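You operate a simulated robot arm through the tools that you are given. There is no shell and no other tool.

The job below is to be done with a simulated two-armed robot. You get a single attempt, and the scene is never put back.

JOB
Pick up the navy jar with one hand, pass it to the other hand and put it on the low board of the island bench. Set down upright: navy jar.

Only the result counts: the job must be done as asked and must still hold three seconds after the hand-in. Knocking over, shifting, dropping, spilling or breaking anything else fails it.

ROBOT AND FRAMES
Two 6-joint arms with three-finger grippers on one trunk, on a base that moves. Base frame: it is fixed to the floor where the robot stands at the start and does not move with it; the origin is under the middle of the robot, x ahead of it, y to its left, z up; the surface under the hand at the start is at about z = 0.92. Readings come in m, rad, newtons and seconds.
The left shoulder is at the start at [0.04, 0.147, 1.238], the right one opposite. With the tool pointing down near the work surface each hand reaches from about 0.58 to 0.6 m from the robot's upright axis, wherever it stands, measured 20 degrees to its own side. Places, roughly: low board of the island bench [0.6, 0.7, 0.4]. Payload 2.69 kg a hand.
Tool frame (each hand has its own): the origin (TCP) lies between the finger pads and is the grasp point; the fingertips stand 0.029 m ahead of it; z points along the fingers, y is the line along which they close. The gripper opens to 0.12 m; its body begins 0.078 m behind the TCP.
Orientation is that of the tool frame in the base frame, as [roll, pitch, yaw] about the fixed x, y, z axes, in that order (R = Rz(yaw) Ry(pitch) Rx(roll)). With the fingers straight down and closing along the base's y, the tool's x points along the base's -x, its y along +y and its z along -z.

CONTROLS
- The arms move only by the tool step_arm. It takes "left_motion", "right_motion" or both (then of equal length, played together; a hand with none holds still); each is a list of rows, each a list of 7 numbers: the shift along the tool's x, y, z in m, then the turn, a rotation vector about the tool's x, y, z in rad, then the opening in per cent of the stroke, from 0 (shut) to 100 (fully open). In form: [[dx, dy, dz, wx, wy, wz, claw], ...]. A call has 1 to 20 rows; each row shifts and turns the commanded pose from where the row before left it, along the tool's axes as they then stand. Rows are played at 5 a second. More than 0.05 m and 0.15 rad between two rows, or a gripper value outside its range, and nothing of the call is played. A pose out of reach is approached as far as the arm can. The call stops where the force on the tool passes 40 N (or 10 N more than at its start, if that is more) or the arm is blocked; 0.2 s more then pass. Each finger travels about 0.0961 m/s and halts on what it meets, pressing with about 21 N; the grip force reading is that of the motor and also rises with nothing between the fingers. The clock runs only during rows and for 0.2 s after the last one: add rows that do not move to give the fingers time. It gives the time, the measured TCP pose, the force on the tool (base axes), the opening and the grip force at its end, in the units of the frame above (readings bear some noise), with the torque about the TCP (base axes, N m) and any sound that the robot's microphone picked up, and new pictures: "pictures" is both (left out), scene, wrist or none (wrist: the cameras of the hands that moved).
- Cameras (640 x 400 px; columns grow to the right, rows downward): "scene" is now at [0.0979, -0.0141, 1.4468]; the picture's right is [-0.29, -0.96, -0.00], its down [-0.63, 0.19, -0.76] and it looks along [0.73, -0.22, -0.65] (base axes); focal length 248 px, centre (320, 200). "left" rides on the left gripper at [0.063, 0, -0.104] in its tool frame; the picture's right is [0.00, 1.00, 0.00], its down [-0.83, 0.00, -0.56] and it looks along [-0.56, 0.00, 0.83] (tool axes); focal length 275 px, centre (320, 200). "right" rides on the right gripper at [0.063, 0, -0.104] in its tool frame; the picture's right is [0.01, 1.00, 0.00], its down [-0.83, 0.00, -0.56] and it looks along [-0.56, 0.00, 0.83] (tool axes); focal length 275 px, centre (320, 200). There is no depth. A picture from a camera that has moved, and an enlarged one, comes with that camera's place and axes in the base frame and with its lens. The place of the scene camera against the robot may be out by one fixed shift of up to 0.025 m in any direction.
- lift_body(by): moves the trunk up (or, below 0, down) by that many m; the arms and the scene camera ride with it, the base frame stays. It gives what a move gives, with no picture.
- steer(legs): drives the robot by 1 to 6 legs, each [ahead, turn to the left] in m and rad, along the robot's own axes; the way and the turn of a leg run together, so that a leg with both is an arc; at most 1.5 m and 3.142 rad a leg. The arms and the cameras ride along, it lands a little off, and it stops where it bumps. It gives what a move gives, and a new picture of the scene camera.
- turn_head(pan, tilt): turns the head with the scene camera to pan (to the left, within 1.501 rad either way) and tilt (down, from -0.506 to 1.204), counted from straight ahead of the robot. It gives what a move gives, and a new picture of the scene camera.
- zoom(camera, box): a new picture of the part [left, top, right, bottom] of that camera's present view, enlarged. No time passes.
- close_job(): hands the job in; it is judged then, once.

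Places have to be worked out from the pictures, the camera data and where the tool is seen. Open the grippers and draw the arms clear of the work before you hand the job in, unless the task says otherwise.

The tools are called after ">>>" by a JSON object that holds its "fn" and its "kwargs". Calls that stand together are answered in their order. step_arm: Moves the arms, as the interface text tells. Its arguments: {"type":"object","properties":{"left_motion":{"type":"array"},"right_motion":{"type":"array"},"pictures":{"type":"string","enum":["both","scene","wrist","none"]}},"required":[]} The other tools are called the same way: lift_body (by) moves the trunk up or down; steer (legs) drives the base; turn_head (pan, tilt) turns the head that bears the scene camera; zoom (camera, box) takes an enlarged picture of a part of a camera's view; close_job () hands the job in.

At the start:

```text
clock: 0.0
left_ee_pos: [0.5388, 0.0492, 1.1207]
left_orientation: [3.14, 0.001, -3.141]
left_force: [-0.8, -0.2, 0.0]
left_wrist_torque: [-0.01, 0.0, -0.03]
left_gripper_width: 0.12
left_grasp_force: 0.1
right_ee_pos: [0.2945, -0.3304, 1.1206]
right_orientation: [3.14, 0.001, -3.141]
right_force: [0.0, 0.6, -0.7]
right_wrist_torque: [0.0, 0.01, -0.02]
right_gripper_width: 0.1201
right_grasp_force: 0.0
trunk travel left (down, up): [-0.366, 0.132]
robot x, y, heading: [-0.0024, 0.0002, 0.005]
head pan, tilt (commanded): [-0.29, 0.712]
```

scene: 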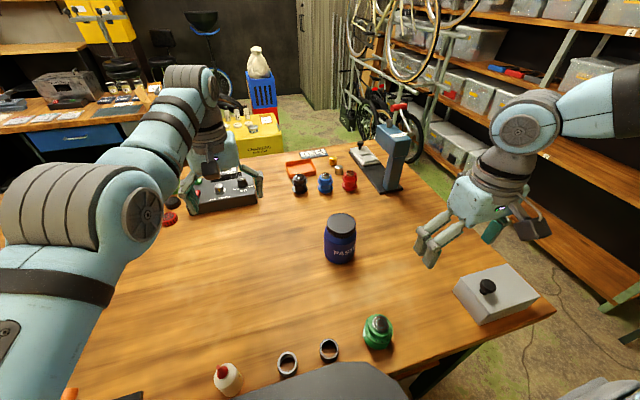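
right: 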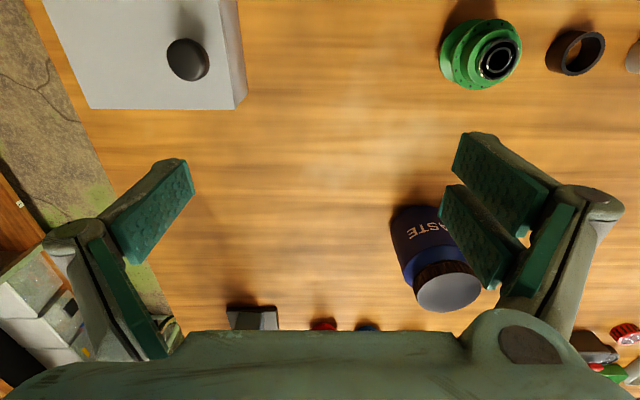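
left: 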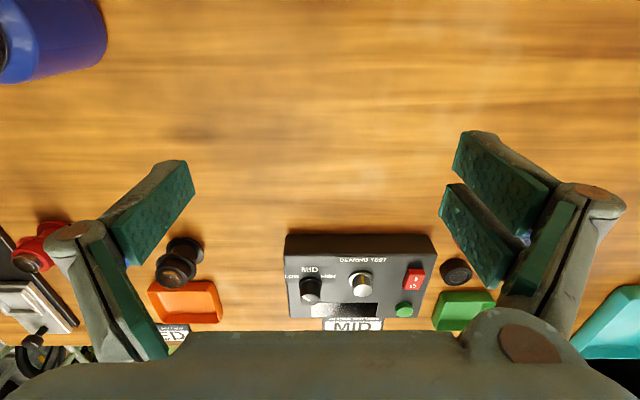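

I'll look around first: the navy jar stands on the bench at roughly [0.47, -0.18, 0.92]. I turn the head left to find the island bench's low board.

>>> {"fn": "turn_head", "kwargs": {"pan": 0.9, "tilt": 0.8}}

>>> {"fn": "zoom", "kwargs": {"camera": "right", "box": [340, 150, 540, 330]}}

```text
clock: 1.4
left_ee_pos: [0.5398, 0.0481, 1.1206]
left_orientation: [3.14, 0.001, -3.14]
left_force: [-0.4, -0.5, -1.3]
left_wrist_torque: [0.0, 0.0, -0.01]
left_gripper_width: 0.1201
left_grasp_force: 0.1
right_ee_pos: [0.2947, -0.3296, 1.1204]
right_orientation: [-3.14, -0.001, 3.142]
right_force: [-0.9, -1.0, 0.1]
right_wrist_torque: [-0.04, 0.01, -0.01]
right_gripper_width: 0.1198
right_grasp_force: 0.1
trunk travel left (down, up): [-0.366, 0.132]
robot x, y, heading: [0.0018, -0.0029, -0.003]
head pan, tilt (commanded): [0.901, 0.799]
camera scene: at [0.0672, 0.0732, 1.4396], right [0.78, -0.62, 0.0], down [-0.45, -0.56, -0.7], along [0.43, 0.55, -0.72], focal length 248 px, centre (320, 200)
```

scene: 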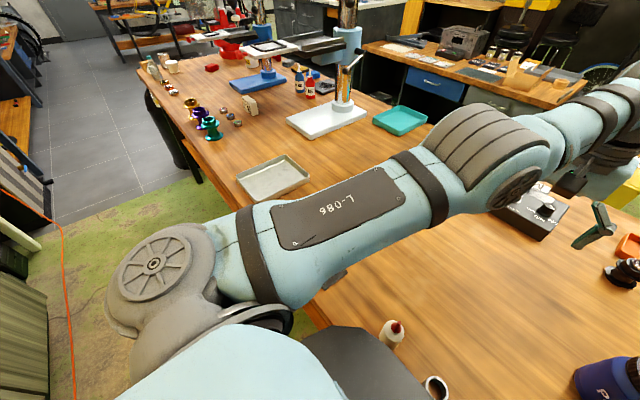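

```text
2.22 times, centred on (440, 240) of right
camera zoom: at [0.2309, -0.3289, 1.2267], right [-0.01, 1.0, 0.0], down [0.83, 0.0, 0.56], along [0.56, 0.0, -0.83], focal length 612 px, centre (53, 111)
```

zoom: 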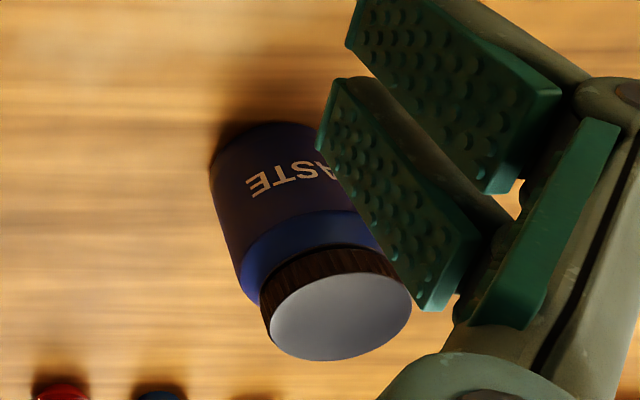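

The island bench is the long table itself, so the low board must be a shelf under it. I check the sides and rear before driving back to look under.

>>> {"fn": "turn_head", "kwargs": {"pan": 1.5, "tilt": 0.6}}

>>> {"fn": "turn_head", "kwargs": {"pan": -1.5, "tilt": 0.6}}

>>> {"fn": "turn_head", "kwargs": {"pan": 0.0, "tilt": 0.9}}

```text
clock: 2.4
left_ee_pos: [0.5382, 0.0483, 1.1199]
left_orientation: [-3.141, 0.001, 3.141]
left_force: [0.4, 0.2, -0.3]
left_wrist_torque: [0.0, 0.05, -0.03]
left_gripper_width: 0.1199
left_grasp_force: 0.1
right_ee_pos: [0.2943, -0.33, 1.1197]
right_orientation: [-3.141, 0.0, 3.14]
right_force: [0.1, 0.5, 0.0]
right_wrist_torque: [0.07, 0.0, 0.01]
right_gripper_width: 0.1201
right_grasp_force: 0.1
trunk travel left (down, up): [-0.366, 0.132]
robot x, y, heading: [-0.0006, 0.0, 0.002]
head pan, tilt (commanded): [1.499, 0.6]
camera scene: at [0.0234, 0.0981, 1.4565], right [1.0, -0.07, 0.0], down [-0.04, -0.56, -0.83], along [0.06, 0.82, -0.56], focal length 248 px, centre (320, 200)
```

scene: 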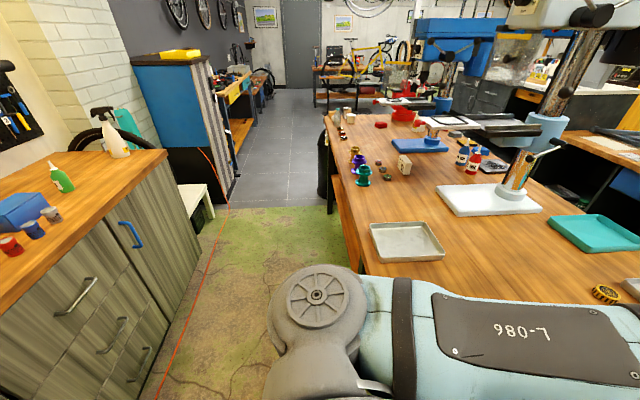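

```text
clock: 5.0
left_ee_pos: [0.5392, 0.0477, 1.1205]
left_orientation: [-3.141, 0.0, -3.139]
left_force: [-0.5, -0.3, -0.8]
left_wrist_torque: [0.02, -0.01, -0.01]
left_gripper_width: 0.1199
left_grasp_force: 0.0
right_ee_pos: [0.2939, -0.3294, 1.1202]
right_orientation: [3.142, 0.0, 3.14]
right_force: [-0.1, -0.2, -0.2]
right_wrist_torque: [-0.01, -0.02, -0.02]
right_gripper_width: 0.12
right_grasp_force: 0.1
trunk travel left (down, up): [-0.366, 0.132]
robot x, y, heading: [0.0032, -0.0008, 0.001]
head pan, tilt (commanded): [-1.499, 0.6]
camera scene: at [0.0234, -0.0782, 1.4565], right [-1.0, -0.07, 0.0], down [-0.04, 0.56, -0.82], along [0.06, -0.82, -0.57], focal length 248 px, centre (320, 200)
```

scene: 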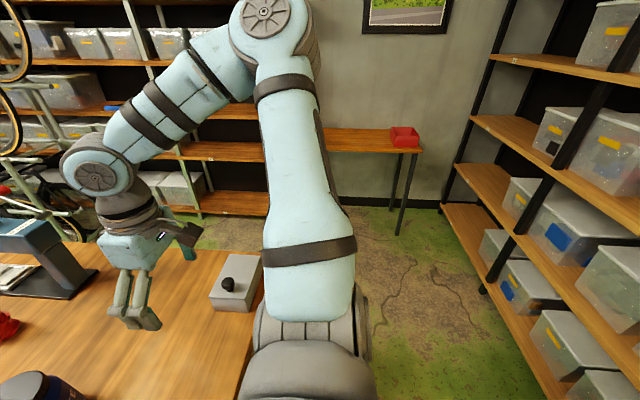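

```text
clock: 6.6
left_ee_pos: [0.5385, 0.0492, 1.1205]
left_orientation: [3.141, 0.0, -3.14]
left_force: [0.2, -0.3, 0.0]
left_wrist_torque: [-0.02, 0.03, -0.01]
left_gripper_width: 0.1199
left_grasp_force: 0.1
right_ee_pos: [0.2945, -0.33, 1.1198]
right_orientation: [3.141, 0.001, 3.142]
right_force: [0.0, -0.4, 0.3]
right_wrist_torque: [0.0, 0.0, -0.01]
right_gripper_width: 0.1198
right_grasp_force: 0.0
trunk travel left (down, up): [-0.366, 0.132]
robot x, y, heading: [0.0024, -0.0042, -0.002]
head pan, tilt (commanded): [0.0, 0.901]
camera scene: at [0.0925, 0.0099, 1.4317], right [0.0, -1.0, 0.0], down [-0.78, 0.0, -0.62], along [0.62, 0.0, -0.78], focal length 248 px, centre (320, 200)
```

scene: 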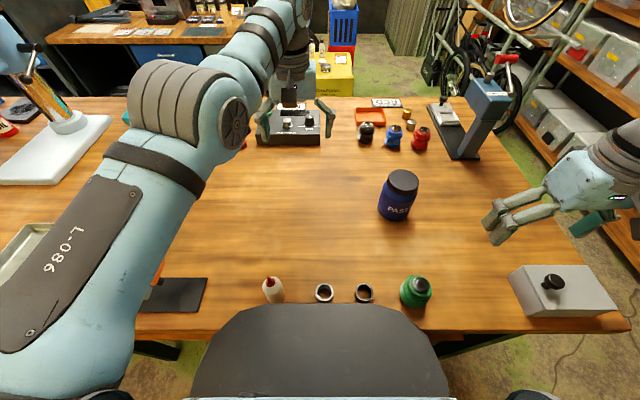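

The space behind looks clear to about x = -0.8, and the hands are well above the objects. I back up 0.35 m to see the low board under the bench.

>>> {"fn": "steer", "kwargs": {"legs": [[-0.35, 0.0]]}}

>>> {"fn": "turn_head", "kwargs": {"pan": 0.7, "tilt": 0.75}}

>>> {"fn": "turn_head", "kwargs": {"pan": 1.2, "tilt": 0.6}}

```text
clock: 8.8
left_ee_pos: [0.1989, 0.0485, 1.1184]
left_orientation: [3.14, -0.004, -3.139]
left_force: [0.4, -0.1, 0.7]
left_wrist_torque: [-0.01, 0.01, -0.01]
left_gripper_width: 0.1199
left_grasp_force: 0.1
right_ee_pos: [-0.0445, -0.3306, 1.1197]
right_orientation: [3.141, -0.002, -3.139]
right_force: [0.7, 0.2, 0.2]
right_wrist_torque: [0.04, 0.0, -0.02]
right_gripper_width: 0.12
right_grasp_force: 0.0
trunk travel left (down, up): [-0.366, 0.132]
robot x, y, heading: [-0.3408, 0.0002, 0.004]
head pan, tilt (commanded): [0.0, 0.901]
camera scene: at [-0.2462, 0.01, 1.4314], right [0.0, -1.0, 0.0], down [-0.79, 0.0, -0.62], along [0.62, 0.0, -0.79], focal length 248 px, centre (320, 200)
```

scene: 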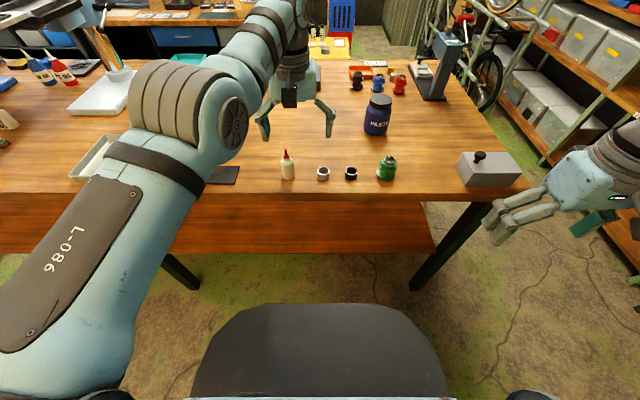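

```text
clock: 9.9
left_ee_pos: [0.1974, 0.0487, 1.1192]
left_orientation: [3.141, 0.001, -3.141]
left_force: [0.6, 0.0, 0.6]
left_wrist_torque: [-0.01, 0.02, 0.0]
left_gripper_width: 0.12
left_grasp_force: 0.1
right_ee_pos: [-0.0479, -0.3291, 1.1208]
right_orientation: [3.141, 0.0, -3.138]
right_force: [0.3, 0.4, -0.2]
right_wrist_torque: [-0.03, -0.04, 0.03]
right_gripper_width: 0.1201
right_grasp_force: 0.0
trunk travel left (down, up): [-0.366, 0.132]
robot x, y, heading: [-0.3411, 0.0012, -0.003]
head pan, tilt (commanded): [0.7, 0.75]
camera scene: at [-0.2613, 0.0632, 1.4436], right [0.64, -0.77, 0.0], down [-0.52, -0.44, -0.73], along [0.56, 0.47, -0.68], focal length 248 px, centre (320, 200)
```

scene: 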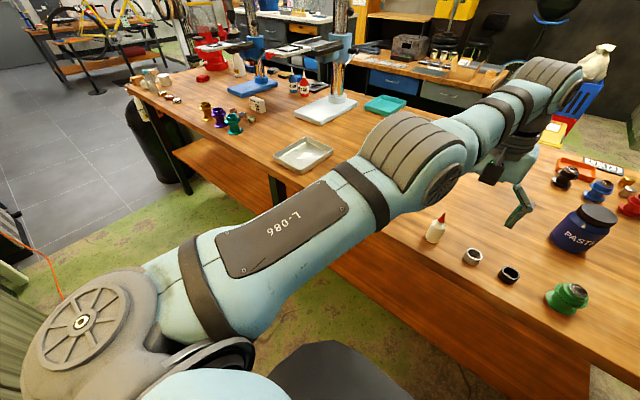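

```text
clock: 10.8
left_ee_pos: [0.1977, 0.0492, 1.1215]
left_orientation: [-3.141, 0.0, -3.139]
left_force: [-0.7, -0.7, 0.2]
left_wrist_torque: [-0.01, 0.03, 0.02]
left_gripper_width: 0.1202
left_grasp_force: 0.0
right_ee_pos: [-0.0473, -0.3297, 1.1217]
right_orientation: [3.141, -0.001, -3.141]
right_force: [0.6, -0.6, 0.1]
right_wrist_torque: [-0.03, 0.04, -0.02]
right_gripper_width: 0.1199
right_grasp_force: 0.0
trunk travel left (down, up): [-0.366, 0.132]
robot x, y, heading: [-0.3442, 0.0027, 0.002]
head pan, tilt (commanded): [1.201, 0.6]
camera scene: at [-0.2927, 0.0923, 1.4565], right [0.93, -0.36, 0.0], down [-0.2, -0.53, -0.82], along [0.3, 0.77, -0.57], focal length 248 px, centre (320, 200)
```

scene: 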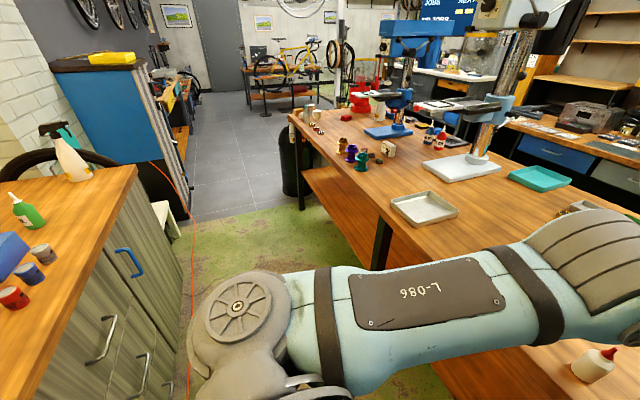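

The low board is continuous from y≈-0.5 to ≈1.9, its front edge at x≈0.26 under the top (top's edge x≈0.15), and it looks empty. My plan: the right hand grips the lid from above, then the left takes the body horizontally and slides it under. I first test, unloaded, whether the left arm can reach the horizontal orientation with its camera up.

>>> {"fn": "turn_head", "kwargs": {"pan": 0.3, "tilt": 0.6}}

>>> {"fn": "step_arm", "kwargs": {"left_motion": [[0, 0, -0.03, 0, 0, 0, 100], [0, 0, -0.03, 0, 0, 0, 100], [0, 0.03, -0.03, 0, 0, 0, 100], [0, 0.03, 0, 0, 0, 0, 100]], "pictures": "none"}}

>>> {"fn": "step_arm", "kwargs": {"left_motion": [[0, 0, 0, 0.09777, 0.0405, -0.09777, 100], [0, 0, 0, 0.09777, 0.0405, -0.09777, 100], [0, 0, 0, 0.09777, 0.0405, -0.09777, 100], [0, 0, 0, 0.09777, 0.0405, -0.09777, 100], [0, 0, 0, 0.09777, 0.0405, -0.09777, 100], [0, 0, 0, 0.09777, 0.0405, -0.09777, 100]], "pictures": "scene"}}

```text
clock: 12.0
left_ee_pos: [0.1971, 0.047, 1.1207]
left_orientation: [-3.14, -0.001, -3.14]
left_force: [0.0, -0.7, -0.4]
left_wrist_torque: [0.02, 0.03, 0.01]
left_gripper_width: 0.12
left_grasp_force: 0.1
right_ee_pos: [-0.048, -0.3297, 1.1202]
right_orientation: [3.141, -0.001, -3.14]
right_force: [0.8, -0.1, 0.0]
right_wrist_torque: [-0.01, 0.0, 0.06]
right_gripper_width: 0.12
right_grasp_force: 0.0
trunk travel left (down, up): [-0.366, 0.132]
robot x, y, heading: [-0.3394, -0.0002, -0.002]
head pan, tilt (commanded): [0.3, 0.6]
camera scene: at [-0.2403, 0.0362, 1.4565], right [0.3, -0.95, 0.0], down [-0.54, -0.17, -0.82], along [0.79, 0.25, -0.57], focal length 248 px, centre (320, 200)
```

scene: 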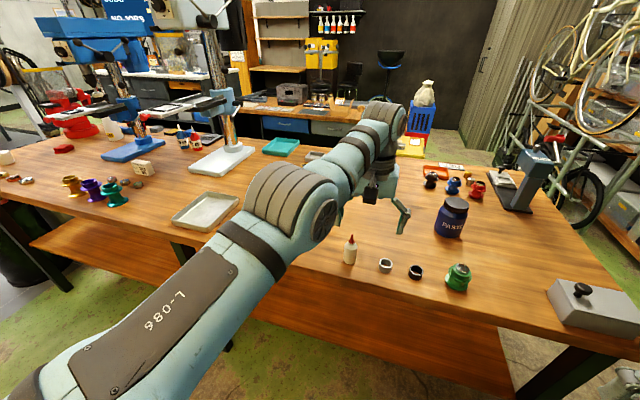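

```text
clock: 13.0
left_ee_pos: [0.1867, 0.1155, 1.2096]
left_orientation: [-3.14, -0.001, -3.14]
left_force: [-0.3, -0.4, -0.1]
left_wrist_torque: [-0.04, 0.01, -0.02]
left_gripper_width: 0.1202
left_grasp_force: 0.0
left hand out of reach, approached as far as the arm can: row 1, 2, 4
right_ee_pos: [-0.0468, -0.3278, 1.1214]
right_orientation: [-3.139, 0.001, -3.139]
right_force: [-0.1, -0.3, 0.1]
right_wrist_torque: [-0.02, 0.02, 0.0]
right_gripper_width: 0.12
right_grasp_force: 0.1
trunk travel left (down, up): [-0.366, 0.132]
robot x, y, heading: [-0.342, -0.0005, 0.006]
head pan, tilt (commanded): [0.3, 0.6]
```

```text
clock: 14.4
left_ee_pos: [0.1976, 0.1152, 1.2114]
left_orientation: [-2.634, -0.388, -2.634]
left_force: [-0.2, 0.5, -0.1]
left_wrist_torque: [-0.02, 0.0, 0.01]
left_gripper_width: 0.1199
left_grasp_force: 0.0
left hand out of reach, approached as far as the arm can: row 5, 6
right_ee_pos: [-0.0471, -0.329, 1.1218]
right_orientation: [-3.141, 0.002, -3.14]
right_force: [0.5, 0.8, -0.3]
right_wrist_torque: [0.0, 0.01, -0.01]
right_gripper_width: 0.12
right_grasp_force: 0.0
trunk travel left (down, up): [-0.366, 0.132]
robot x, y, heading: [-0.3406, -0.0003, -0.004]
head pan, tilt (commanded): [0.3, 0.6]
camera scene: at [-0.2399, 0.0372, 1.4564], right [0.3, -0.95, 0.0], down [-0.54, -0.17, -0.82], along [0.79, 0.24, -0.57], focal length 248 px, centre (320, 200)
```

scene: 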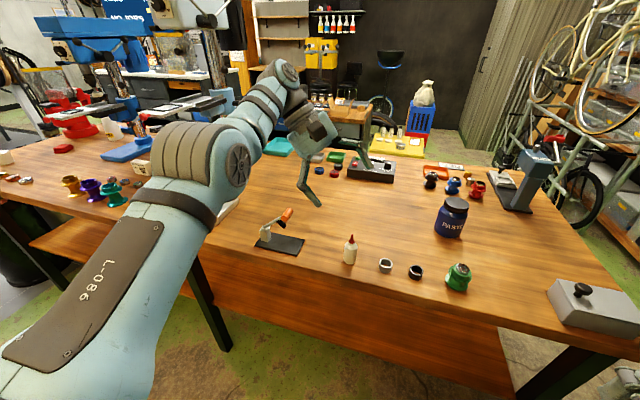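

Some rows were at the edge of reach (arm almost straight), so I pull the left hand about 0.1 m back and 0.04 m down, then finish the turn to the horizontal pose.

>>> {"fn": "step_arm", "kwargs": {"left_motion": [[0.0219, 0.0255, 0.0125, 0, 0, 0, 100], [0.0219, 0.0255, 0.0125, 0, 0, 0, 100], [0.0219, 0.0255, 0.0125, 0, 0, 0, 100], [0, 0, 0, 0.09777, 0.0405, -0.09777, 100], [0, 0, 0, 0.09777, 0.0405, -0.09777, 100], [0, 0, 0, 0.09777, 0.0405, -0.09777, 100], [0, 0, 0, 0.09777, 0.0405, -0.09777, 100], [0, 0, 0, 0.09777, 0.0405, -0.09777, 100], [0, 0, 0, 0.09777, 0.0405, -0.09777, 100]], "pictures": "none"}}

>>> {"fn": "step_arm", "kwargs": {"left_motion": [[0, 0, 0, 0.09777, 0.0405, -0.09777, 100], [0, 0, 0, 0.09777, 0.0405, -0.09777, 100], [0, 0, 0, 0.09777, 0.0405, -0.09777, 100], [0, 0, 0, 0.09777, 0.0405, -0.09777, 100], [0, 0, 0, 0.09777, 0.0405, -0.09777, 100], [0, 0, 0, 0.09777, 0.0405, -0.09777, 100]], "pictures": "both"}}

```text
clock: 16.4
left_ee_pos: [0.2724, 0.1261, 1.2228]
left_orientation: [-2.266, -0.946, -2.268]
left_force: [0.6, -0.8, 0.9]
left_wrist_torque: [-0.01, 0.0, -0.01]
left_gripper_width: 0.1201
left_grasp_force: 0.1
left hand out of reach, approached as far as the arm can: row 1, 2, 3, 4, 5, 6, 7, 8, 9
right_ee_pos: [-0.0479, -0.3286, 1.1201]
right_orientation: [-3.142, 0.0, -3.14]
right_force: [-0.9, 0.5, 0.0]
right_wrist_torque: [0.02, 0.05, -0.02]
right_gripper_width: 0.12
right_grasp_force: 0.0
trunk travel left (down, up): [-0.366, 0.132]
robot x, y, heading: [-0.3405, 0.0067, -0.0]
head pan, tilt (commanded): [0.3, 0.6]
```

```text
clock: 17.8
left_ee_pos: [0.3798, 0.1477, 1.2246]
left_orientation: [0.917, -1.568, 1.438]
left_force: [0.0, 0.2, -1.1]
left_wrist_torque: [-0.02, 0.04, -0.01]
left_gripper_width: 0.12
left_grasp_force: 0.1
left hand out of reach, approached as far as the arm can: row 1, 2, 3, 4, 5, 6
right_ee_pos: [-0.0478, -0.3295, 1.1216]
right_orientation: [3.141, 0.0, -3.139]
right_force: [-0.8, 0.4, 0.1]
right_wrist_torque: [0.01, -0.01, 0.02]
right_gripper_width: 0.12
right_grasp_force: 0.1
trunk travel left (down, up): [-0.366, 0.132]
robot x, y, heading: [-0.3416, 0.0027, 0.002]
head pan, tilt (commanded): [0.3, 0.6]
camera scene: at [-0.2399, 0.0359, 1.4564], right [0.3, -0.96, 0.0], down [-0.54, -0.17, -0.82], along [0.79, 0.24, -0.57], focal length 248 px, centre (320, 200)
camera left: at [0.3061, 0.2212, 1.2898], right [-0.71, -0.71, 0.0], down [-0.39, 0.39, -0.83], along [0.59, -0.59, -0.56], focal length 275 px, centre (320, 200)
```

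scene: 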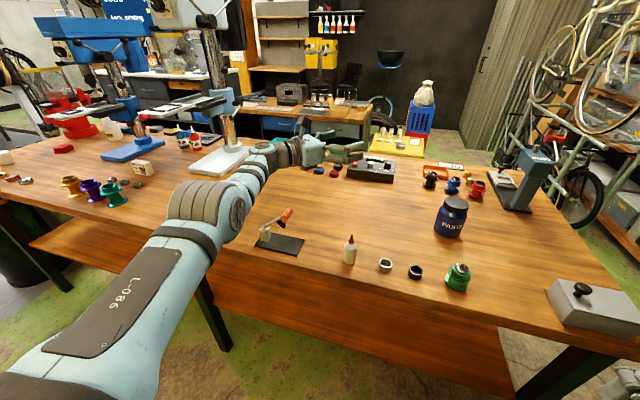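
left: 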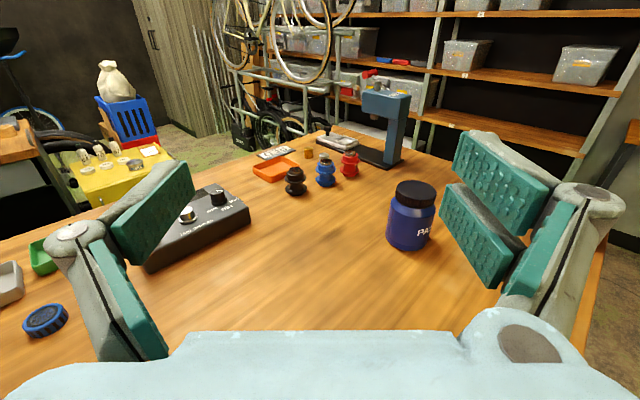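

The orientation is achieved exactly, but the position slid outward to full extension, so this branch doesn't fold inward at that spot. I check how the arm responds to a small move back from here.

>>> {"fn": "step_arm", "kwargs": {"left_motion": [[0, 0, -0.04, 0, 0, 0, 100], [0, 0, -0.04, 0, 0, 0, 100], [-0.03, 0, 0, 0, 0, 0, 100], [-0.03, 0, 0, 0, 0, 0, 100]], "pictures": "scene"}}

```text
clock: 18.8
left_ee_pos: [0.3605, 0.2141, 1.1665]
left_orientation: [-1.328, -1.57, -2.598]
left_force: [-0.6, -0.1, -0.3]
left_wrist_torque: [-0.05, 0.01, -0.01]
left_gripper_width: 0.12
left_grasp_force: 0.0
left hand out of reach, approached as far as the arm can: row 1, 2, 4
right_ee_pos: [-0.0474, -0.3287, 1.1204]
right_orientation: [-3.139, -0.002, -3.141]
right_force: [-0.3, -1.1, -0.5]
right_wrist_torque: [0.03, 0.0, 0.01]
right_gripper_width: 0.1198
right_grasp_force: 0.1
trunk travel left (down, up): [-0.366, 0.132]
robot x, y, heading: [-0.3438, -0.001, -0.001]
head pan, tilt (commanded): [0.3, 0.6]
camera scene: at [-0.2395, 0.0361, 1.4564], right [0.3, -0.96, 0.0], down [-0.54, -0.17, -0.82], along [0.79, 0.24, -0.57], focal length 248 px, centre (320, 200)
```

scene: 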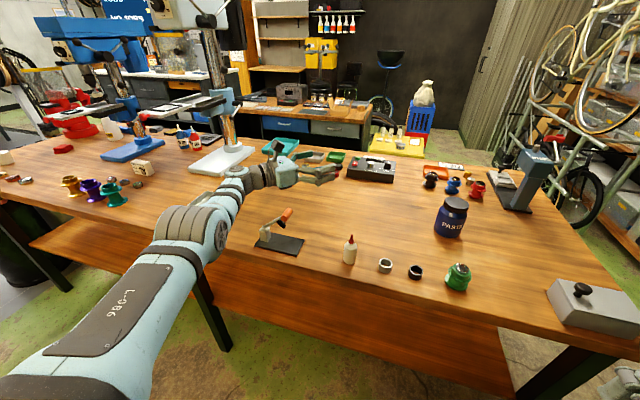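

I'll learn the workspace using the right arm, which is in free space behind the table edge: lower it with the tool down and see where the reach warnings start.

>>> {"fn": "step_arm", "kwargs": {"right_motion": [[0, 0, 0.03, 0, 0, 0, 100], [0, 0, 0.03, 0, 0, 0, 100], [0, 0, 0.03, 0, 0, 0, 100], [0, 0, 0.03, 0, 0, 0, 100], [0, 0, 0.03, 0, 0, 0, 100]], "pictures": "none"}}

>>> {"fn": "turn_head", "kwargs": {"pan": -0.8, "tilt": 0.5}}

```text
clock: 20.0
left_ee_pos: [0.3614, 0.2124, 1.165]
left_orientation: [-3.015, -1.57, -0.911]
left_force: [0.7, 0.3, 0.3]
left_wrist_torque: [-0.03, 0.01, -0.01]
left_gripper_width: 0.1198
left_grasp_force: 0.0
right_ee_pos: [-0.0456, -0.3308, 0.9723]
right_orientation: [3.14, -0.001, 3.141]
right_force: [0.6, 0.2, 0.6]
right_wrist_torque: [-0.02, 0.01, -0.01]
right_gripper_width: 0.1199
right_grasp_force: 0.0
trunk travel left (down, up): [-0.366, 0.132]
robot x, y, heading: [-0.3396, 0.0008, 0.0]
head pan, tilt (commanded): [0.3, 0.6]
```

```text
clock: 21.4
left_ee_pos: [0.3591, 0.2128, 1.1638]
left_orientation: [-0.665, -1.57, 3.02]
left_force: [1.0, 0.6, -0.7]
left_wrist_torque: [-0.02, 0.01, 0.0]
left_gripper_width: 0.1197
left_grasp_force: 0.1
right_ee_pos: [-0.0466, -0.3317, 0.9722]
right_orientation: [-3.141, -0.001, -3.14]
right_force: [0.8, 0.1, -0.8]
right_wrist_torque: [0.02, 0.0, -0.01]
right_gripper_width: 0.1199
right_grasp_force: 0.1
trunk travel left (down, up): [-0.366, 0.132]
robot x, y, heading: [-0.3386, -0.0018, 0.003]
head pan, tilt (commanded): [-0.799, 0.499]
camera scene: at [-0.261, -0.055, 1.4655], right [-0.72, -0.7, 0.0], down [-0.33, 0.34, -0.88], along [0.61, -0.63, -0.48], focal length 248 px, centre (320, 200)
```

scene: 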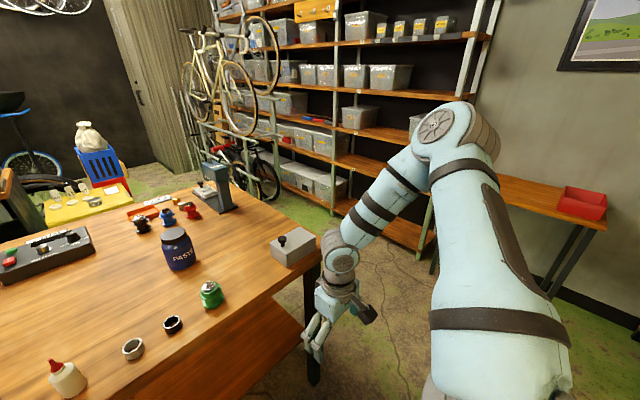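

The right arm is fine lower down (elbow up-out). I look at the left arm's current shape to understand its elbow branch.

>>> {"fn": "turn_head", "kwargs": {"pan": 0.6, "tilt": 0.5}}

>>> {"fn": "step_arm", "kwargs": {"left_motion": [[0, 0, 0, 0, 0, 0, 100], [-0.02, 0.02, -0.03, 0, 0, 0, 100], [-0.02, 0.02, -0.03, 0, 0, 0, 100], [-0.02, 0.02, -0.03, 0, 0, 0, 100]], "pictures": "scene"}}

```text
clock: 22.9
left_ee_pos: [0.3601, 0.2123, 1.1666]
left_orientation: [2.448, -1.57, -0.09]
left_force: [-0.4, 0.4, 0.4]
left_wrist_torque: [0.0, 0.0, 0.01]
left_gripper_width: 0.1201
left_grasp_force: 0.1
right_ee_pos: [-0.0463, -0.3316, 0.9736]
right_orientation: [-3.141, -0.001, -3.138]
right_force: [0.2, 1.0, 0.0]
right_wrist_torque: [0.02, 0.02, 0.0]
right_gripper_width: 0.1201
right_grasp_force: 0.0
trunk travel left (down, up): [-0.366, 0.132]
robot x, y, heading: [-0.3413, 0.0051, 0.001]
head pan, tilt (commanded): [0.6, 0.499]
camera scene: at [-0.2496, 0.0615, 1.4656], right [0.56, -0.83, 0.0], down [-0.4, -0.27, -0.88], along [0.72, 0.5, -0.48], focal length 248 px, centre (320, 200)
```

scene: 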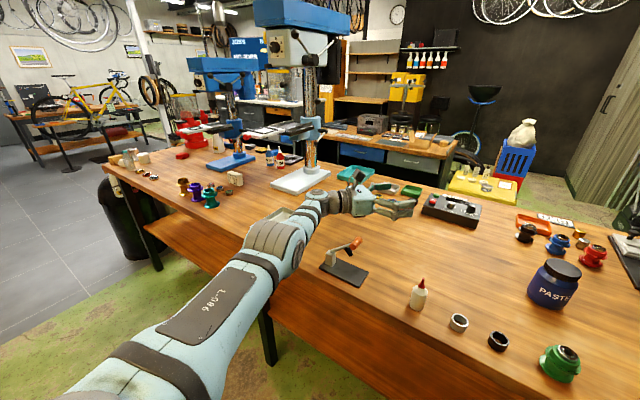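

```text
clock: 23.9
left_ee_pos: [0.323, 0.2612, 1.086]
left_orientation: [-0.294, -1.57, 2.649]
left_force: [0.2, 0.2, -0.1]
left_wrist_torque: [0.01, 0.0, 0.01]
left_gripper_width: 0.12
left_grasp_force: 0.1
left hand out of reach, approached as far as the arm can: row 2, 3, 4
right_ee_pos: [-0.0478, -0.3309, 0.9724]
right_orientation: [-3.141, 0.0, -3.14]
right_force: [0.0, -0.1, -0.3]
right_wrist_torque: [0.02, -0.06, 0.03]
right_gripper_width: 0.12
right_grasp_force: 0.1
trunk travel left (down, up): [-0.366, 0.132]
robot x, y, heading: [-0.3417, 0.0002, -0.003]
head pan, tilt (commanded): [0.6, 0.499]
camera scene: at [-0.2498, 0.0625, 1.4655], right [0.57, -0.82, 0.0], down [-0.39, -0.27, -0.88], along [0.72, 0.5, -0.48], focal length 248 px, centre (320, 200)
```

scene: 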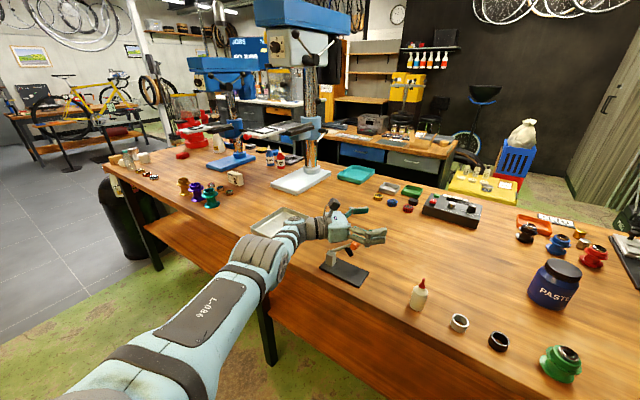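

The left arm is straight and stuck on its outer boundary. I raise it clear of the clamp and roll the wrist back about its own axis to see whether a wrist limit is what forces it straight.

>>> {"fn": "step_arm", "kwargs": {"left_motion": [[0.03, 0, 0, 0, 0, 0, 100], [0.03, 0, 0, 0, 0, 0, 100], [0.02, 0, 0, 0, 0, 0, 100], [0, 0, 0, 0, 0, 0.15, 100], [0, 0, 0, 0, 0, 0.15, 100], [0, 0, 0, 0, 0, 0.15, 100], [0, 0, 0, 0, 0, 0.15, 100], [0, 0, 0, 0, 0, 0.15, 100], [0, 0, 0, 0, 0, 0.15, 100], [0, 0, 0, 0, 0, 0.15, 100], [0, 0, 0, 0, 0, 0.15, 100], [0, 0, 0, 0, 0, 0.15, 100], [0, 0, 0, 0, 0, 0.15, 100]], "pictures": "none"}}

>>> {"fn": "step_arm", "kwargs": {"left_motion": [[0, 0, -0.04, 0, 0, 0, 100], [0, 0, -0.04, 0, 0, 0, 100]], "pictures": "scene"}}

```text
clock: 26.7
left_ee_pos: [0.3375, 0.2686, 1.1649]
left_orientation: [-1.568, -0.067, -2.354]
left_force: [0.0, 0.5, 0.3]
left_wrist_torque: [0.0, 0.01, 0.04]
left_gripper_width: 0.12
left_grasp_force: 0.0
left hand out of reach, approached as far as the arm can: row 1, 2, 3
right_ee_pos: [-0.0457, -0.3308, 0.9723]
right_orientation: [3.141, 0.0, -3.14]
right_force: [0.2, 0.7, 0.1]
right_wrist_torque: [0.01, 0.0, -0.01]
right_gripper_width: 0.1201
right_grasp_force: 0.0
trunk travel left (down, up): [-0.366, 0.132]
robot x, y, heading: [-0.341, -0.0004, -0.001]
head pan, tilt (commanded): [0.6, 0.499]
```

```text
clock: 27.3
left_ee_pos: [0.2994, 0.3375, 1.159]
left_orientation: [-1.569, -0.072, -2.358]
left_force: [0.1, 0.8, -0.2]
left_wrist_torque: [-0.02, -0.02, -0.02]
left_gripper_width: 0.1199
left_grasp_force: 0.1
left hand out of reach, approached as far as the arm can: row 1, 2
right_ee_pos: [-0.047, -0.329, 0.9734]
right_orientation: [-3.139, 0.001, -3.138]
right_force: [-0.5, -0.1, 0.1]
right_wrist_torque: [-0.04, -0.02, 0.0]
right_gripper_width: 0.1199
right_grasp_force: 0.0
trunk travel left (down, up): [-0.366, 0.132]
robot x, y, heading: [-0.3419, 0.001, 0.002]
head pan, tilt (commanded): [0.6, 0.499]
camera scene: at [-0.2507, 0.0639, 1.4655], right [0.57, -0.82, 0.0], down [-0.39, -0.27, -0.88], along [0.72, 0.5, -0.48], focal length 248 px, centre (320, 200)
```

scene: 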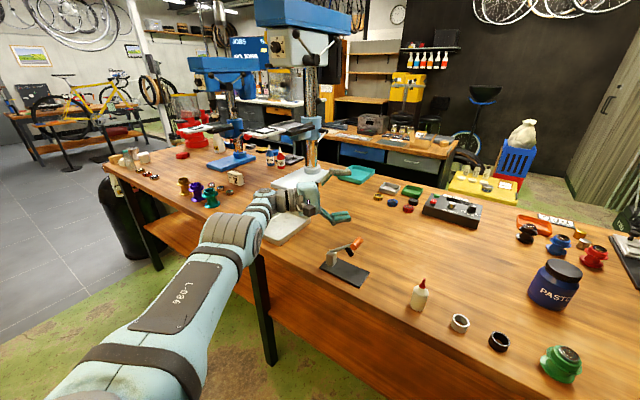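

Roll isn't the limit; the elbow is just straight. I try moves in other directions (toward the robot, then up) to find one that lets the elbow fold.

>>> {"fn": "step_arm", "kwargs": {"left_motion": [[0.045, 0, 0, 0, 0, 0, 100], [0.045, 0, 0, 0, 0, 0, 100], [0.045, 0, 0, 0, 0, 0, 100], [0, -0.04, 0, 0, 0, 0, 100], [0, -0.04, 0, 0, 0, 0, 100]], "pictures": "scene"}}

```text
clock: 28.5
left_ee_pos: [0.3137, 0.3292, 1.2337]
left_orientation: [-1.57, -0.073, -2.355]
left_force: [0.5, -0.4, 1.1]
left_wrist_torque: [-0.02, -0.01, -0.01]
left_gripper_width: 0.1199
left_grasp_force: 0.0
left hand out of reach, approached as far as the arm can: row 1, 2, 3, 4
right_ee_pos: [-0.0474, -0.3311, 0.9728]
right_orientation: [-3.141, -0.001, -3.14]
right_force: [0.0, 0.0, -0.2]
right_wrist_torque: [-0.03, 0.01, 0.0]
right_gripper_width: 0.12
right_grasp_force: 0.0
trunk travel left (down, up): [-0.366, 0.132]
robot x, y, heading: [-0.3447, 0.001, -0.002]
head pan, tilt (commanded): [0.6, 0.499]
camera scene: at [-0.2506, 0.0614, 1.4656], right [0.57, -0.82, 0.0], down [-0.39, -0.27, -0.88], along [0.72, 0.5, -0.48], focal length 248 px, centre (320, 200)
```

scene: 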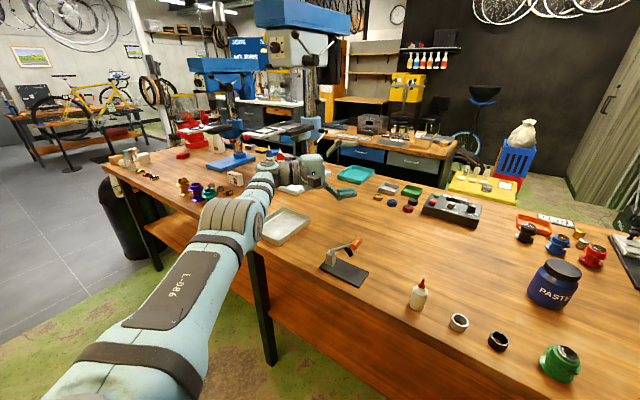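

Only the straight radial pull is refused. I'll go up, then down (tangentially, which should bend the elbow), then try the inward move again.

>>> {"fn": "step_arm", "kwargs": {"left_motion": [[0, -0.04, 0, 0, 0, 0, 100], [0, -0.04, 0, 0, 0, 0, 100], [0, -0.04, 0, 0, 0, 0, 100], [0, 0.04, 0, 0, 0, 0, 100], [0, 0.04, 0, 0, 0, 0, 100], [0, 0.04, 0, 0, 0, 0, 100], [0.03, 0, 0, 0, 0, 0, 100], [0.03, 0, 0, 0, 0, 0, 100], [0.03, 0, 0, 0, 0, 0, 100]], "pictures": "scene"}}

```text
clock: 30.5
left_ee_pos: [0.2348, 0.2438, 1.2366]
left_orientation: [-1.569, -0.073, -2.356]
left_force: [-0.2, -0.3, -0.1]
left_wrist_torque: [0.01, -0.02, 0.01]
left_gripper_width: 0.1199
left_grasp_force: 0.1
left hand out of reach, approached as far as the arm can: row 1, 2, 3
right_ee_pos: [-0.0457, -0.3314, 0.9727]
right_orientation: [3.141, 0.001, -3.14]
right_force: [-0.7, 0.2, 0.4]
right_wrist_torque: [0.0, -0.03, -0.01]
right_gripper_width: 0.1201
right_grasp_force: 0.1
trunk travel left (down, up): [-0.366, 0.132]
robot x, y, heading: [-0.3408, -0.0009, -0.002]
head pan, tilt (commanded): [0.6, 0.499]
camera scene: at [-0.2505, 0.0611, 1.4656], right [0.57, -0.82, 0.0], down [-0.39, -0.27, -0.88], along [0.72, 0.5, -0.48], focal length 248 px, centre (320, 200)
```

scene: 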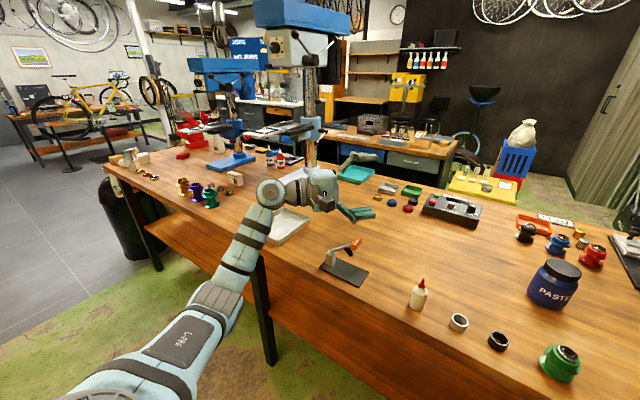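

The elbow now folds (elbow low), and moves are unflagged. I roll the left tool back so its camera is up and pull further in, to confirm the horizontal pose is usable at handover distance.

>>> {"fn": "step_arm", "kwargs": {"left_motion": [[0, 0, 0, 0, 0, -0.15, 100], [0, 0, 0, 0, 0, -0.15, 100], [0, 0, 0, 0, 0, -0.15, 100], [0, 0, 0, 0, 0, -0.15, 100], [0, 0, 0, 0, 0, -0.15, 100], [0, 0, 0, 0, 0, -0.15, 100], [0, 0, 0, 0, 0, -0.15, 100], [0, 0, 0, 0, 0, -0.15, 100], [0, 0, 0, 0, 0, -0.15, 100], [0, 0, 0, 0, 0, -0.15, 100], [-0.04, 0, 0, 0, 0, 0, 100], [-0.04, 0, 0, 0, 0, 0, 100], [-0.04, 0, 0, 0, 0, 0, 100]], "pictures": "both"}}

```text
clock: 33.3
left_ee_pos: [0.2383, 0.2491, 1.1169]
left_orientation: [3.122, -1.57, -0.764]
left_force: [0.0, -0.3, -0.4]
left_wrist_torque: [-0.03, 0.0, 0.0]
left_gripper_width: 0.1201
left_grasp_force: 0.0
right_ee_pos: [-0.0467, -0.3314, 0.9724]
right_orientation: [3.141, -0.001, -3.14]
right_force: [0.2, 0.3, -0.3]
right_wrist_torque: [0.0, -0.01, 0.0]
right_gripper_width: 0.1199
right_grasp_force: 0.1
trunk travel left (down, up): [-0.366, 0.132]
robot x, y, heading: [-0.3395, -0.0027, 0.0]
head pan, tilt (commanded): [0.6, 0.499]
camera scene: at [-0.2495, 0.0618, 1.4655], right [0.57, -0.82, 0.0], down [-0.4, -0.27, -0.88], along [0.72, 0.5, -0.48], focal length 248 px, centre (320, 200)
camera left: at [0.1641, 0.3217, 1.1819], right [-0.71, -0.71, 0.0], down [-0.39, 0.39, -0.83], along [0.59, -0.59, -0.56], focal length 275 px, centre (320, 200)
```

scene: 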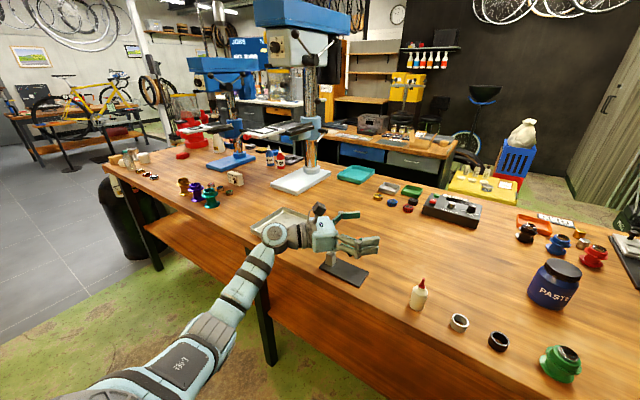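
left: 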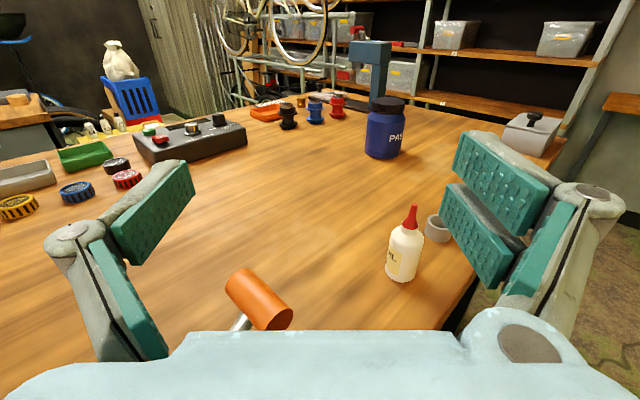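

The horizontal pose works now. I next turn the left hand to point straight ahead (+x), the orientation needed for sliding under the bench, and pull it in a little, to check feasibility.

>>> {"fn": "step_arm", "kwargs": {"left_motion": [[0, 0, 0, 0.131, 0, 0, 100], [0, 0, 0, 0.131, 0, 0, 100], [0, 0, 0, 0.131, 0, 0, 100], [0, 0, 0, 0.131, 0, 0, 100], [0, 0, 0, 0.131, 0, 0, 100], [0, 0, 0, 0.131, 0, 0, 100], [0, 0, -0.03, 0, 0, 0, 100], [0, 0, -0.03, 0, 0, 0, 100]], "pictures": "scene"}}

```text
clock: 35.1
left_ee_pos: [0.2431, 0.224, 1.0629]
left_orientation: [-0.988, -1.545, -2.25]
left_force: [0.4, -0.5, -1.0]
left_wrist_torque: [0.01, 0.05, 0.03]
left_gripper_width: 0.12
left_grasp_force: 0.1
left hand out of reach, approached as far as the arm can: row 5, 6, 7, 8
right_ee_pos: [-0.0469, -0.3315, 0.9728]
right_orientation: [-3.141, 0.0, -3.14]
right_force: [-0.1, -0.2, 0.6]
right_wrist_torque: [0.0, -0.02, -0.01]
right_gripper_width: 0.1199
right_grasp_force: 0.1
trunk travel left (down, up): [-0.366, 0.132]
robot x, y, heading: [-0.3393, 0.0013, -0.004]
head pan, tilt (commanded): [0.6, 0.499]
camera scene: at [-0.2505, 0.0611, 1.4656], right [0.57, -0.82, 0.0], down [-0.39, -0.27, -0.88], along [0.72, 0.5, -0.48], focal length 248 px, centre (320, 200)
```

scene: 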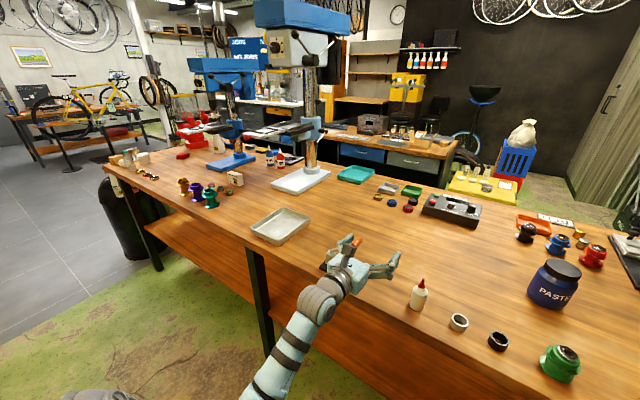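

The hand sank toward the clamp while approximating an unreachable pose, so I raise it and move it forward right away.

>>> {"fn": "step_arm", "kwargs": {"left_motion": [[0.04, 0, 0.01, 0, 0, 0, 100], [0.04, 0, 0.02, 0, 0, 0, 100], [0.03, 0, 0.03, 0, 0, 0, 100]], "pictures": "both"}}

```text
clock: 35.9
left_ee_pos: [0.3212, 0.203, 1.1562]
left_orientation: [-1.166, -1.547, -2.071]
left_force: [0.2, 0.0, 1.1]
left_wrist_torque: [0.02, -0.02, 0.02]
left_gripper_width: 0.1199
left_grasp_force: 0.0
left hand out of reach, approached as far as the arm can: row 1, 2
right_ee_pos: [-0.0465, -0.3313, 0.9726]
right_orientation: [3.141, 0.0, -3.141]
right_force: [-0.4, 0.2, 0.6]
right_wrist_torque: [0.0, 0.01, -0.01]
right_gripper_width: 0.12
right_grasp_force: 0.1
trunk travel left (down, up): [-0.366, 0.132]
robot x, y, heading: [-0.342, -0.0031, 0.001]
head pan, tilt (commanded): [0.6, 0.499]
camera scene: at [-0.2488, 0.0611, 1.4655], right [0.57, -0.82, 0.0], down [-0.4, -0.27, -0.88], along [0.72, 0.5, -0.48], focal length 248 px, centre (320, 200)
camera left: at [0.2163, 0.2119, 1.2198], right [-0.09, -1.0, -0.03], down [-0.54, 0.07, -0.84], along [0.83, -0.06, -0.55], focal length 275 px, centre (320, 200)
```

scene: 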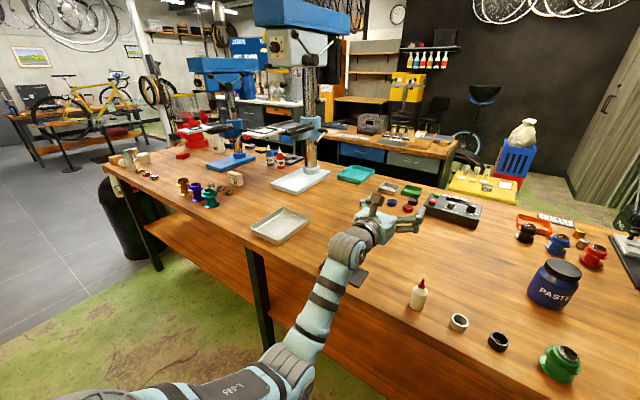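
left: 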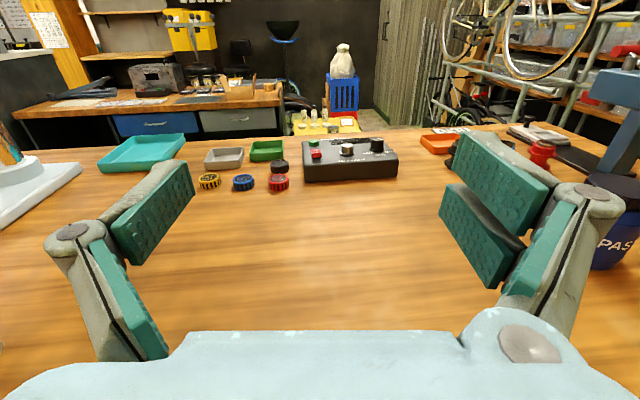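

Pointing forward works with the TCP about 0.66 m ahead of the robot axis. Before backing up for a low-height rehearsal I look at the clearance behind on both sides.

>>> {"fn": "turn_head", "kwargs": {"pan": 1.5, "tilt": 0.95}}

>>> {"fn": "turn_head", "kwargs": {"pan": -1.5, "tilt": 0.95}}

```text
clock: 37.1
left_ee_pos: [0.3201, 0.2036, 1.1567]
left_orientation: [-1.093, -1.546, -2.143]
left_force: [-0.4, 0.8, -0.4]
left_wrist_torque: [0.03, 0.0, -0.01]
left_gripper_width: 0.1199
left_grasp_force: 0.1
right_ee_pos: [-0.0464, -0.331, 0.9731]
right_orientation: [3.141, 0.001, -3.141]
right_force: [-0.3, -0.2, 0.3]
right_wrist_torque: [-0.02, 0.03, 0.02]
right_gripper_width: 0.1199
right_grasp_force: 0.1
trunk travel left (down, up): [-0.366, 0.132]
robot x, y, heading: [-0.3439, -0.0003, 0.003]
head pan, tilt (commanded): [1.499, 0.949]
camera scene: at [-0.3194, 0.0825, 1.4281], right [1.0, -0.07, 0.0], down [-0.06, -0.81, -0.58], along [0.04, 0.58, -0.81], focal length 248 px, centre (320, 200)
```

scene: 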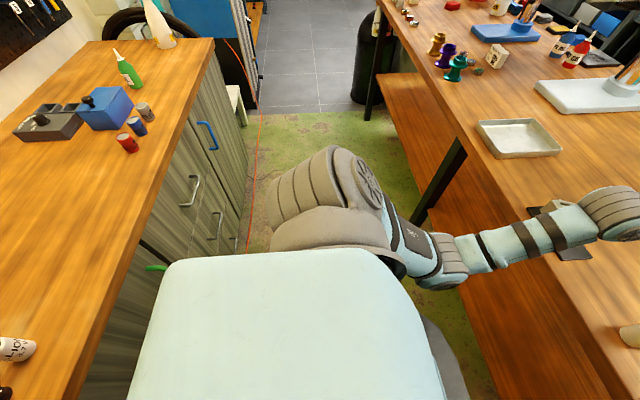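

```text
clock: 39.7
left_ee_pos: [0.3191, 0.2041, 1.1562]
left_orientation: [-1.088, -1.548, -2.148]
left_force: [0.3, -0.2, -0.7]
left_wrist_torque: [0.01, 0.0, -0.01]
left_gripper_width: 0.12
left_grasp_force: 0.2
right_ee_pos: [-0.0452, -0.3308, 0.9728]
right_orientation: [-3.141, 0.0, -3.139]
right_force: [-0.2, -0.3, 0.3]
right_wrist_torque: [-0.02, -0.04, 0.05]
right_gripper_width: 0.12
right_grasp_force: 0.0
trunk travel left (down, up): [-0.366, 0.132]
robot x, y, heading: [-0.3414, 0.0022, -0.004]
head pan, tilt (commanded): [-1.499, 0.949]
camera scene: at [-0.3194, -0.0625, 1.4281], right [-1.0, -0.07, 0.0], down [-0.06, 0.81, -0.58], along [0.04, -0.58, -0.81], focal length 248 px, centre (320, 200)
```

scene: 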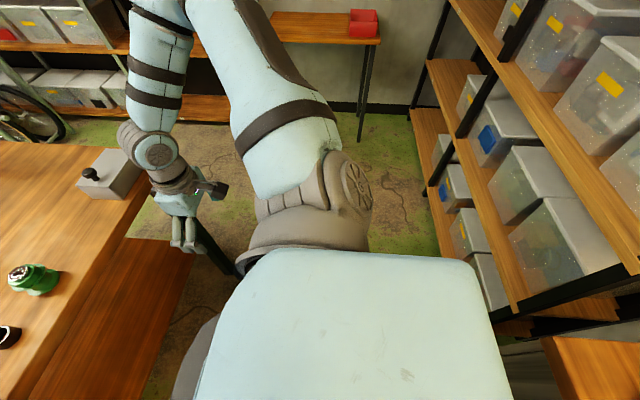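

The rear counter edge is at x≈-0.73, so backing room is limited to about x=-0.42. Instead I'll swing the left hand to point inward (-y) while drawing it back, since that keeps it compact for the trunk lowering.

>>> {"fn": "step_arm", "kwargs": {"left_motion": [[0, 0.0037, -0.0176, -0.1236, 0, 0, 100], [0, 0.0059, -0.017, -0.1236, 0, 0, 100], [0, 0.0079, -0.0162, -0.1236, 0, 0, 100], [0, 0.0098, -0.0151, -0.1236, 0, 0, 100], [0, 0.0116, -0.0138, -0.1236, 0, 0, 100], [0, 0.0134, -0.012, -0.1236, 0, 0, 100], [0, 0.0147, -0.0103, -0.1236, 0, 0, 100], [0, 0.0159, -0.0084, -0.1236, 0, 0, 100], [0, 0.0168, -0.0064, -0.1236, 0, 0, 100], [0, 0.0175, -0.0044, -0.1236, 0, 0, 100], [0, 0.0179, -0.0022, -0.1236, 0, 0, 100], [0, 0.018, 0, -0.1236, 0, 0, 100]], "pictures": "wrist"}}

>>> {"fn": "turn_head", "kwargs": {"pan": 0.5, "tilt": 0.7}}

```text
clock: 42.3
left_ee_pos: [0.1067, 0.1753, 1.1567]
left_orientation: [-2.448, -1.557, -2.265]
left_force: [0.4, -0.1, -0.4]
left_wrist_torque: [0.01, -0.04, 0.04]
left_gripper_width: 0.12
left_grasp_force: 0.1
right_ee_pos: [-0.0466, -0.3306, 0.9724]
right_orientation: [3.141, -0.001, -3.141]
right_force: [0.2, 0.4, 0.4]
right_wrist_torque: [-0.01, 0.01, 0.0]
right_gripper_width: 0.12
right_grasp_force: 0.1
trunk travel left (down, up): [-0.366, 0.132]
robot x, y, heading: [-0.3433, -0.0017, -0.004]
head pan, tilt (commanded): [-1.499, 0.949]
camera left: at [0.1061, 0.2792, 1.2217], right [-1.0, 0.0, -0.02], down [0.01, 0.57, -0.82], along [0.01, -0.82, -0.57], focal length 275 px, centre (320, 200)
```

left: 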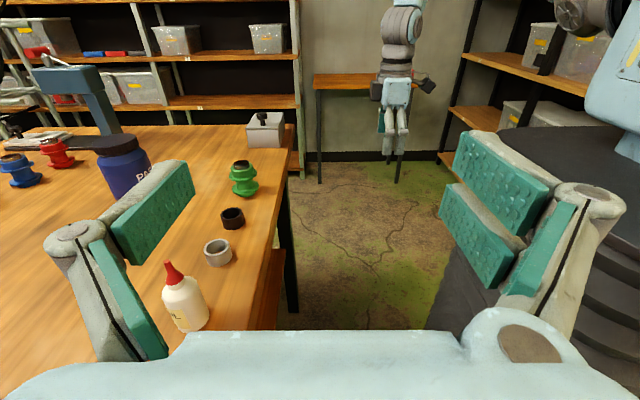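

```text
clock: 44.2
left_ee_pos: [0.1073, 0.1761, 1.1561]
left_orientation: [-2.48, -1.555, -2.229]
left_force: [0.5, 0.1, 0.8]
left_wrist_torque: [0.02, 0.04, -0.01]
left_gripper_width: 0.12
left_grasp_force: 0.0
right_ee_pos: [-0.0467, -0.3313, 0.9729]
right_orientation: [3.141, 0.001, -3.14]
right_force: [0.2, -0.3, 0.0]
right_wrist_torque: [-0.01, 0.04, 0.0]
right_gripper_width: 0.1201
right_grasp_force: 0.0
trunk travel left (down, up): [-0.366, 0.132]
robot x, y, heading: [-0.3471, 0.0003, -0.005]
head pan, tilt (commanded): [0.499, 0.7]
camera scene: at [-0.2502, 0.0508, 1.4478], right [0.48, -0.88, 0.0], down [-0.57, -0.31, -0.76], along [0.67, 0.37, -0.64], focal length 248 px, centre (320, 200)
```

scene: 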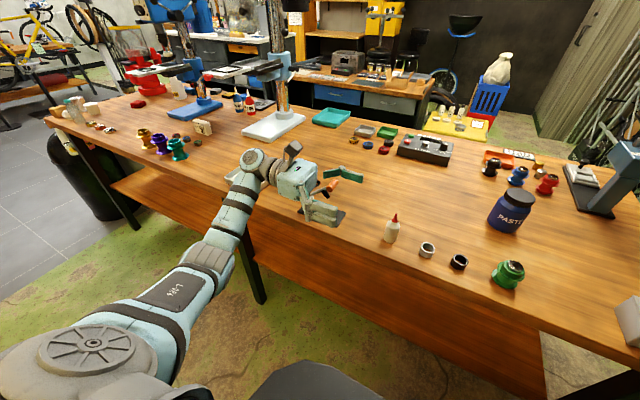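

Unflagged: pointing -y with the camera up is comfortable. I now pull it back behind the table edge to test the trunk-lowering pose.

>>> {"fn": "step_arm", "kwargs": {"left_motion": [[0, 0.03, 0, 0, 0, 0, 100], [0, 0.03, 0, 0, 0, 0, 100], [0, 0.03, 0, 0, 0, 0, 100]], "pictures": "scene"}}

```text
clock: 45.0
left_ee_pos: [0.0141, 0.1755, 1.1546]
left_orientation: [-2.403, -1.556, -2.308]
left_force: [-0.3, 0.1, 0.6]
left_wrist_torque: [0.02, -0.05, 0.06]
left_gripper_width: 0.1202
left_grasp_force: 0.1
right_ee_pos: [-0.0477, -0.3305, 0.973]
right_orientation: [-3.141, -0.001, -3.139]
right_force: [-0.7, -0.1, -1.0]
right_wrist_torque: [0.01, 0.0, -0.05]
right_gripper_width: 0.12
right_grasp_force: 0.1
trunk travel left (down, up): [-0.366, 0.132]
robot x, y, heading: [-0.3422, 0.0039, -0.003]
head pan, tilt (commanded): [0.499, 0.7]
camera scene: at [-0.2516, 0.0513, 1.4479], right [0.48, -0.88, 0.0], down [-0.56, -0.31, -0.77], along [0.67, 0.37, -0.64], focal length 248 px, centre (320, 200)
```

scene: 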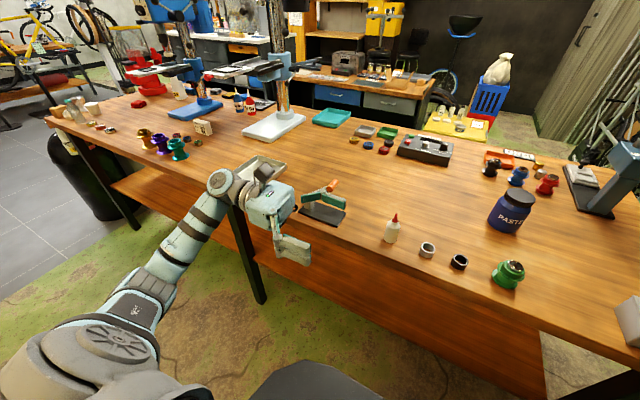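

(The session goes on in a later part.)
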